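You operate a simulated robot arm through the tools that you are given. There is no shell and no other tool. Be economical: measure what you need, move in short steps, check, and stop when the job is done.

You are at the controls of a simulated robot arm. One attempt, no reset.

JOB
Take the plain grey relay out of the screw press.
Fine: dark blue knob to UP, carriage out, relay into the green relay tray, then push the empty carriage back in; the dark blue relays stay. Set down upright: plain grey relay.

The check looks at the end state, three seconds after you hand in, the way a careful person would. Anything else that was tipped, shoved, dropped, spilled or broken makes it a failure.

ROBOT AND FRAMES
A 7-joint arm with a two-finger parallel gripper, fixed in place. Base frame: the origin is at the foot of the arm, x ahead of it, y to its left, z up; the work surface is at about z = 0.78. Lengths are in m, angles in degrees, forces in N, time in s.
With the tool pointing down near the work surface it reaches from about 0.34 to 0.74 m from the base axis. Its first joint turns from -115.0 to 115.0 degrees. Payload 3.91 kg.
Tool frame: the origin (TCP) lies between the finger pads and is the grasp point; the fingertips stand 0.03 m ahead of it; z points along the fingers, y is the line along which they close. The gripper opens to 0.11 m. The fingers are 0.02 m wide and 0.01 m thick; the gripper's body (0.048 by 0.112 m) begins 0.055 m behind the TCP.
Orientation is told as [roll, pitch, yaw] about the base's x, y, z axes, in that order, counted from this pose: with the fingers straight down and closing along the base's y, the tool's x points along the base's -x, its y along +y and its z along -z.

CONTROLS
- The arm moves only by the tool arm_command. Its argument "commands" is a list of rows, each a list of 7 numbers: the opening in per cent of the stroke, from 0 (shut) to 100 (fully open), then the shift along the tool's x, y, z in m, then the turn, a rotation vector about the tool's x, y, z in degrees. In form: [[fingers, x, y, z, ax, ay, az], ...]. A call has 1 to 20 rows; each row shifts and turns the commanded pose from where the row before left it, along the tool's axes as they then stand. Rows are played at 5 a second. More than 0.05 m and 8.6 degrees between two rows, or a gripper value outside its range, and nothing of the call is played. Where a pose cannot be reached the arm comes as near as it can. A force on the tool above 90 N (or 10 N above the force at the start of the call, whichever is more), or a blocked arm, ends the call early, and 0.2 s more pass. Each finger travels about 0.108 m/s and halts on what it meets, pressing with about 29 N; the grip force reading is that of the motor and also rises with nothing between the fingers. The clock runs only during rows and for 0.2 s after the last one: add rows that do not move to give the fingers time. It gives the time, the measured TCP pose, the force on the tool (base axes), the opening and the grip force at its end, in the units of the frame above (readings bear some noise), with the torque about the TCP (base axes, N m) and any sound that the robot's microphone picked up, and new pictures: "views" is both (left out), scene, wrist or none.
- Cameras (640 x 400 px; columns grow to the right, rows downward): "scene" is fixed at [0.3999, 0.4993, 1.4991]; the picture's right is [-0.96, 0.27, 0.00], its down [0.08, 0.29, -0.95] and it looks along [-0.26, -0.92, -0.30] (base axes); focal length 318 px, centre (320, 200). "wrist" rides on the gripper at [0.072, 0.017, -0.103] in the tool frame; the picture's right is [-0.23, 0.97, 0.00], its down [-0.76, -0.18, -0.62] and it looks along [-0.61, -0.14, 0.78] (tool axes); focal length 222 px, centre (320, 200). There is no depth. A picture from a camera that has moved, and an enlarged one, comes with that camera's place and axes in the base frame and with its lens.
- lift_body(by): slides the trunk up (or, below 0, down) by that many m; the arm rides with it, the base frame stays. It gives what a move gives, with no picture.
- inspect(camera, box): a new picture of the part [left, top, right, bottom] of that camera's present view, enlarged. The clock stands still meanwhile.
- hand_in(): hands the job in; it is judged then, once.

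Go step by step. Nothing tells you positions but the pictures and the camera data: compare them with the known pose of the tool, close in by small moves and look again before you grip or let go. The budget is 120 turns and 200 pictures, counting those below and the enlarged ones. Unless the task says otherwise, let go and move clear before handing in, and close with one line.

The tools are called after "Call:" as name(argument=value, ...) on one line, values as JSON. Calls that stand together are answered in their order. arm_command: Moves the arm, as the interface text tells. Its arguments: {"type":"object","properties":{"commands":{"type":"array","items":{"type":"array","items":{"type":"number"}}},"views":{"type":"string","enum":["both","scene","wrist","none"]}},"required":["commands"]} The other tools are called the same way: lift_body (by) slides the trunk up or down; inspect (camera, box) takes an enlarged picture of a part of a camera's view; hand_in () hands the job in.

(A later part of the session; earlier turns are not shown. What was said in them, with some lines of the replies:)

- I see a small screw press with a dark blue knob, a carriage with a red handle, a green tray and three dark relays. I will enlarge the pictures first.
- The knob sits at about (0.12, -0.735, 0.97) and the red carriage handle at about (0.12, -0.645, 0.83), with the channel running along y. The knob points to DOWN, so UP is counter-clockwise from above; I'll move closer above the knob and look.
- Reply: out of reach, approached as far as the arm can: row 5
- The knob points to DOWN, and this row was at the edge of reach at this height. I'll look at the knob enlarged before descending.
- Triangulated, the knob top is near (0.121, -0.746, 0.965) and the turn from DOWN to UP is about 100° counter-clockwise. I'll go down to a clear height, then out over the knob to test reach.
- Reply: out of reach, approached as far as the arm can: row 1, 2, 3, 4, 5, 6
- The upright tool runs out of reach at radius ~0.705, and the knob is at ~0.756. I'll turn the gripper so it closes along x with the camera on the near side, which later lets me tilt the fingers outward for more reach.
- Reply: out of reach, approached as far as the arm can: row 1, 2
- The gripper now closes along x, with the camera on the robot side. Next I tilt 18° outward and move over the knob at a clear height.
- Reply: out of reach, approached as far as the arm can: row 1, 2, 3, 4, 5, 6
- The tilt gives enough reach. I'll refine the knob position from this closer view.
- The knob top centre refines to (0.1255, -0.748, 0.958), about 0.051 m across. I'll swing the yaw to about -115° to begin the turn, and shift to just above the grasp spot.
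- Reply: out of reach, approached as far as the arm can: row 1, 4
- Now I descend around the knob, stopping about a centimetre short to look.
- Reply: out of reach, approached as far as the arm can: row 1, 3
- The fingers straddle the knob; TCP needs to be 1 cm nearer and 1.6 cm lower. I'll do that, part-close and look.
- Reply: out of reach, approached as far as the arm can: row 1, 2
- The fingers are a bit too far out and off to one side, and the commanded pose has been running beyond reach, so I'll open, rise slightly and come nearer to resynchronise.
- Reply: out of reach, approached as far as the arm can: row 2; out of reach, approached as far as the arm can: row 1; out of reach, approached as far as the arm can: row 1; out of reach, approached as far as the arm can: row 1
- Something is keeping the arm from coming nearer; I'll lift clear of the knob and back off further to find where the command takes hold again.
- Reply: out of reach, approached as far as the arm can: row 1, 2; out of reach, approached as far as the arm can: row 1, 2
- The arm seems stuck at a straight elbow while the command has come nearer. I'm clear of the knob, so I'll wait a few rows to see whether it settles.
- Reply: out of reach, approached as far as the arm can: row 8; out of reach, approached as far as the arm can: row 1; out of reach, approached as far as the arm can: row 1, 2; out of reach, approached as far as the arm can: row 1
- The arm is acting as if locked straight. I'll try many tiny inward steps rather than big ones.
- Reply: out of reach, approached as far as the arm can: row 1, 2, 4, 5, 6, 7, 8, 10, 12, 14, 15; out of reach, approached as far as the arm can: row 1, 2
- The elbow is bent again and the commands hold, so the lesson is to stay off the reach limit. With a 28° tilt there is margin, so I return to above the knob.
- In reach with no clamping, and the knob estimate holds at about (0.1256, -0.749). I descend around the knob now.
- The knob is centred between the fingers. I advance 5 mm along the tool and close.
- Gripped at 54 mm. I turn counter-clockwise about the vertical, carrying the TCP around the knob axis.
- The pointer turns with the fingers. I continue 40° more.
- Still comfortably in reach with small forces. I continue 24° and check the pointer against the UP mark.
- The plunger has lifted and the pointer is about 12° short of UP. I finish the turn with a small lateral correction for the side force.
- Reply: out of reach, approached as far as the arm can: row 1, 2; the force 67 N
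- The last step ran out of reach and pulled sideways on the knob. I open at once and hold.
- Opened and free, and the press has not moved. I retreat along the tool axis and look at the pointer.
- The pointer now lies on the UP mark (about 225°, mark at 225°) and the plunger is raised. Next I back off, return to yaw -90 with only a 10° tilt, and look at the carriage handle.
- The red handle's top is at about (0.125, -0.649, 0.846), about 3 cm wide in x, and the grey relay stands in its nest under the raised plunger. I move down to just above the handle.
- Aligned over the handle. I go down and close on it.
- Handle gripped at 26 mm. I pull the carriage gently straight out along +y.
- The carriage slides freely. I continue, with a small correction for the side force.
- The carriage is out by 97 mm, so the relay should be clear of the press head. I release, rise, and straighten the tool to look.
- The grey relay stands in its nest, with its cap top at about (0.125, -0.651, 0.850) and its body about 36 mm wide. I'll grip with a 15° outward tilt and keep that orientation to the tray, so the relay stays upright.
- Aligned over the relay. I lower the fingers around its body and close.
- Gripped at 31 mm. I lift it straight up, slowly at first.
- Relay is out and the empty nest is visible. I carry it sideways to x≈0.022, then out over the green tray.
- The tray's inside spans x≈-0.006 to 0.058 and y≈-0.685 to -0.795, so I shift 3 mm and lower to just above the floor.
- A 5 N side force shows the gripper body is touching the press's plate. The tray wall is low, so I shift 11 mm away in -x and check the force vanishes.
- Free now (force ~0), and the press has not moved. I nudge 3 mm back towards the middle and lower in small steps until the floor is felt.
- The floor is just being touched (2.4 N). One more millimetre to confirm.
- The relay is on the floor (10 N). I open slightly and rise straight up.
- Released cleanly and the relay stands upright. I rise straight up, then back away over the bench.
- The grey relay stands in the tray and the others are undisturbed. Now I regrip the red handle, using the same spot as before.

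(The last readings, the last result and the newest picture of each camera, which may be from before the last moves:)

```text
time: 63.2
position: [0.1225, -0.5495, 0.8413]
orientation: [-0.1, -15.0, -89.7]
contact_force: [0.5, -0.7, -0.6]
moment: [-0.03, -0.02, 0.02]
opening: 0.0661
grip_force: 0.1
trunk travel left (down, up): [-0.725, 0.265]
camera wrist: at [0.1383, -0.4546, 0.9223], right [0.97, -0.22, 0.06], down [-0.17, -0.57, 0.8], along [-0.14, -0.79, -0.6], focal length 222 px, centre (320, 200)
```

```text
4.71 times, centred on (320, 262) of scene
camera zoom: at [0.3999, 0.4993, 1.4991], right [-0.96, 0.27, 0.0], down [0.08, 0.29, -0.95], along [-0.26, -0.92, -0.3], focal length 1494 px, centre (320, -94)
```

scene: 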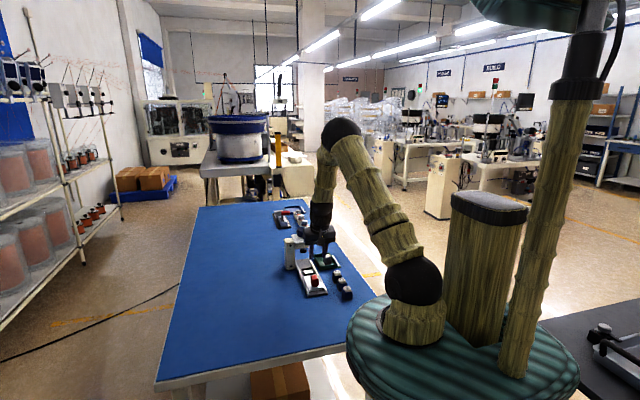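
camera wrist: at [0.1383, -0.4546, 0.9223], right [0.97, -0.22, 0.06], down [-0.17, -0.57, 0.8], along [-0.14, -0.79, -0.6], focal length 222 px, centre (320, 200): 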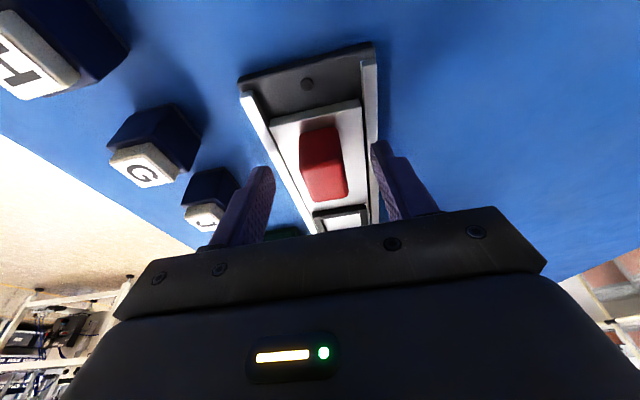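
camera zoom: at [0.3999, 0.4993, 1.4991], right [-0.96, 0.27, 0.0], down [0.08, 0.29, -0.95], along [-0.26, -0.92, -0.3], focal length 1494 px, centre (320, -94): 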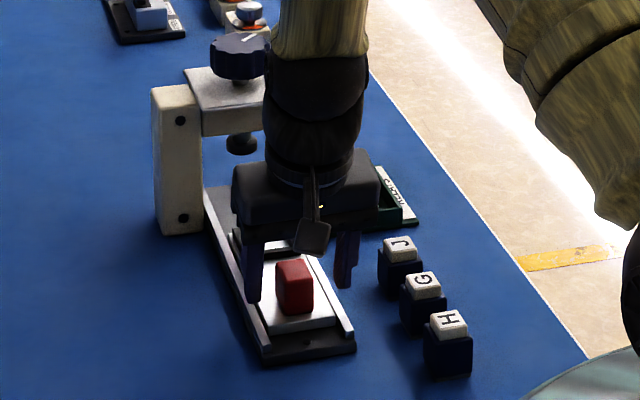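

Fingers straddle the handle. I close and push the carriage back in.

Call:
arm_command(commands=[[40, 0, 0.001, 0, 0, 0, 0], [25, 0, 0, 0, 0, 0, 0], [10, 0, 0, 0, 0, 0, 0], [10, 0, 0, 0, 0, 0, 0], [10, -0.0097, 0, 0.0026, 0, 0, 0], [10, -0.0097, 0, 0.0026, 0, 0, 0], [10, -0.0097, 0, 0.0026, 0, 0, 0], [10, -0.0097, 0, 0.0026, 0, 0, 0], [10, 0, 0, 0, 0, 0, 0]], views="none")

Call:
inspect(camera="scene", box=[280, 220, 360, 305])

```text
time: 65.2
position: [0.1247, -0.5902, 0.841]
orientation: [0.0, -15.0, -89.7]
contact_force: [7.0, -1.3, 0.8]
moment: [1.2, -0.31, -0.81]
opening: 0.0261
grip_force: 44.7
trunk travel left (down, up): [-0.725, 0.265]
```

```text
4.71 times, centred on (320, 262) of scene
camera zoom: at [0.3999, 0.4993, 1.4991], right [-0.96, 0.27, 0.0], down [0.08, 0.29, -0.95], along [-0.26, -0.92, -0.3], focal length 1494 px, centre (320, -94)
```

zoom: 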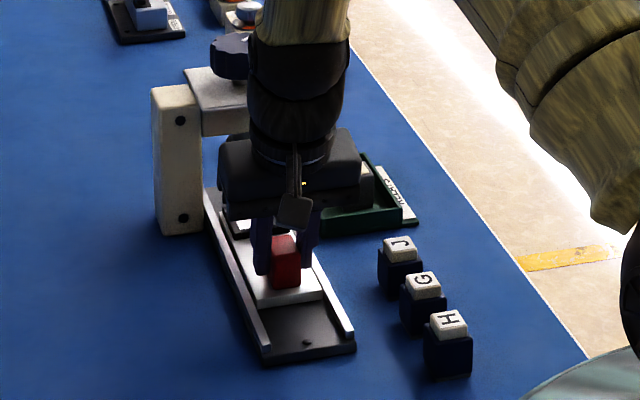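

Call:
arm_command(commands=[[10, -0.0097, 0.0005, 0.0026, 0, 0, 0], [10, -0.0097, 0.0005, 0.0026, 0, 0, 0], [10, -0.0097, 0, 0.0026, 0, 0, 0], [10, -0.0097, 0, 0.0026, 0, 0, 0], [10, -0.0097, 0, 0.0026, 0, 0, 0], [10, -0.0029, 0, 0.0008, 0, 0, 0], [10, 0, 0, 0, 0, 0, 0]], views="none")

Call:
inspect(camera="scene", box=[280, 220, 360, 305])

```text
time: 66.8
position: [0.1258, -0.6435, 0.8397]
orientation: [-0.2, -15.0, -89.8]
contact_force: [-8.9, -2.5, -0.3]
moment: [0.55, 0.08, -0.57]
opening: 0.0257
grip_force: 44.9
trunk travel left (down, up): [-0.725, 0.265]
```

```text
4.71 times, centred on (320, 262) of scene
camera zoom: at [0.3999, 0.4993, 1.4991], right [-0.96, 0.27, 0.0], down [0.08, 0.29, -0.95], along [-0.26, -0.92, -0.3], focal length 1494 px, centre (320, -94)
```

zoom: 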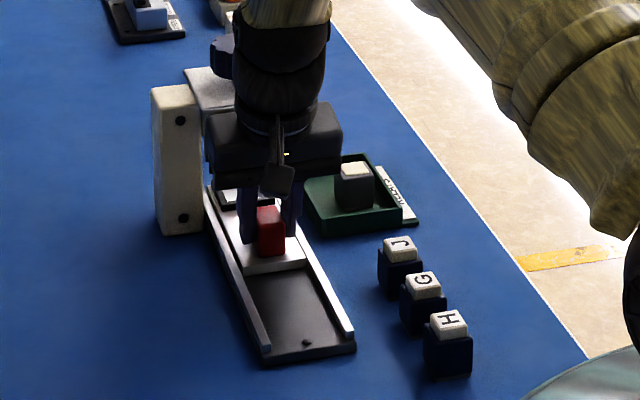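

About 3 mm remain; I push in small steps until the stop is felt.

Call:
arm_command(commands=[[10, -0.0019, -0.001, 0.0005, 0, 0, 0], [10, -0.0019, 0, 0.0005, 0, 0, 0], [10, 0, 0, 0, 0, 0, 0]], views="none")

```text
time: 67.6
position: [0.1248, -0.645, 0.8406]
orientation: [-0.1, -14.8, -89.8]
contact_force: [-13.2, 18.1, -1.7]
moment: [-0.3, 0.11, -0.64]
opening: 0.0259
grip_force: 45.2
trunk travel left (down, up): [-0.725, 0.265]
```

The stop pushes back with 18 N, so the carriage is home. I release, rise straight up and back away for a final look.

Call:
arm_command(commands=[[35, 0, 0, 0, 0, 0, 0], [60, 0, 0, 0, 0, 0, 0], [60, -0.0052, 0, -0.0193, 0, 0, 0], [60, -0.0052, 0, -0.0193, 0, 0, 0], [60, -0.0078, 0, -0.029, 0, 0, 0], [60, 0.0386, 0, -0.0104, 0, 0, 0], [60, 0.0309, 0, -0.0334, 0, 0, 0], [60, 0.0309, 0, -0.0334, 0, 0, 0], [60, 0.0309, 0, -0.0334, 0, 0, 0], [60, 0.0309, 0, -0.0334, 0, 0, 0], [60, 0, 0, 0, 0, 0, 0]])

Call:
inspect(camera="scene", box=[270, 200, 360, 305])

Call:
inspect(camera="wrist", box=[200, 0, 420, 220])

```text
time: 70.0
position: [0.1261, -0.4531, 1.0069]
orientation: [0.0, -15.0, -89.7]
contact_force: [0.5, -0.3, -0.6]
moment: [0.0, 0.02, 0.03]
opening: 0.0658
grip_force: 0.0
trunk travel left (down, up): [-0.725, 0.265]
camera wrist: at [0.1418, -0.3574, 1.0875], right [0.97, -0.22, 0.06], down [-0.17, -0.58, 0.8], along [-0.14, -0.79, -0.6], focal length 222 px, centre (320, 200)
```

scene: 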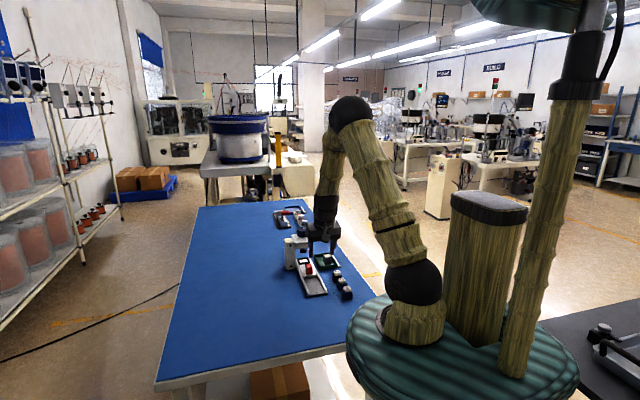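
wrist: 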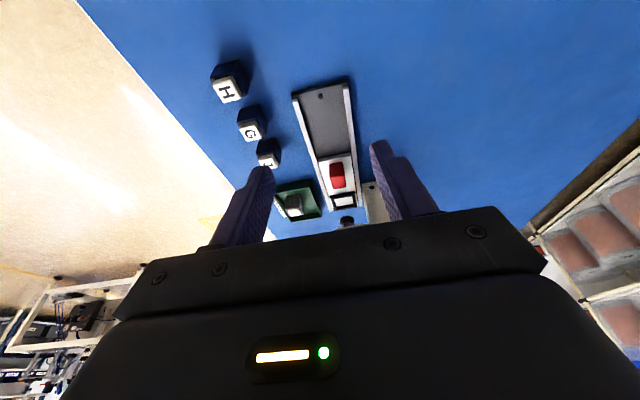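

```text
3.81 times, centred on (315, 252) of scene
camera zoom: at [0.3999, 0.4993, 1.4991], right [-0.96, 0.27, 0.0], down [0.08, 0.29, -0.95], along [-0.26, -0.92, -0.3], focal length 1210 px, centre (339, 0)
```

zoom: 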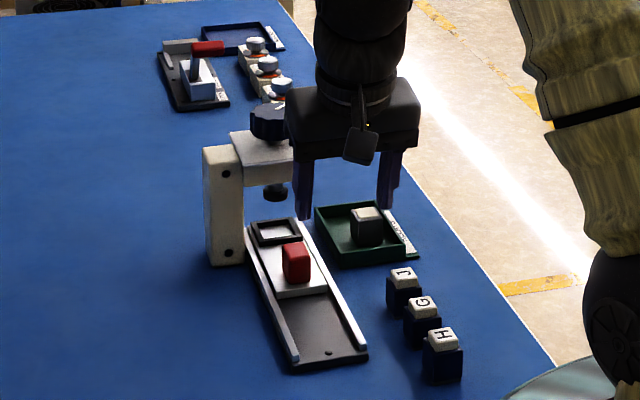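

```text
1.82 times, centred on (310, 110) of wrist
camera zoom: at [0.1418, -0.3574, 1.0875], right [0.97, -0.22, 0.06], down [-0.17, -0.58, 0.8], along [-0.14, -0.79, -0.6], focal length 404 px, centre (338, 364)
```

zoom: 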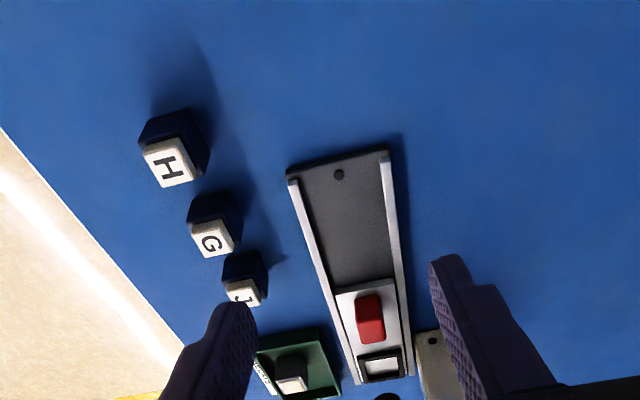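

The relay stands upright in the green tray, the carriage is back at its original position, the knob is at UP, and the blue relays are untouched. The gripper is clear, so I hand in.

Call:
hand_in()

```text
The job is handed in.
```

The job is handed in: the knob is at UP, the plain grey relay stands upright in the green tray, the empty carriage is pushed back to its stop, and the dark blue relays were not touched. During the work the gripper pulled sideways on the knob with about 50 N and brushed the press plate at about 5 N; neither visibly moved the press.
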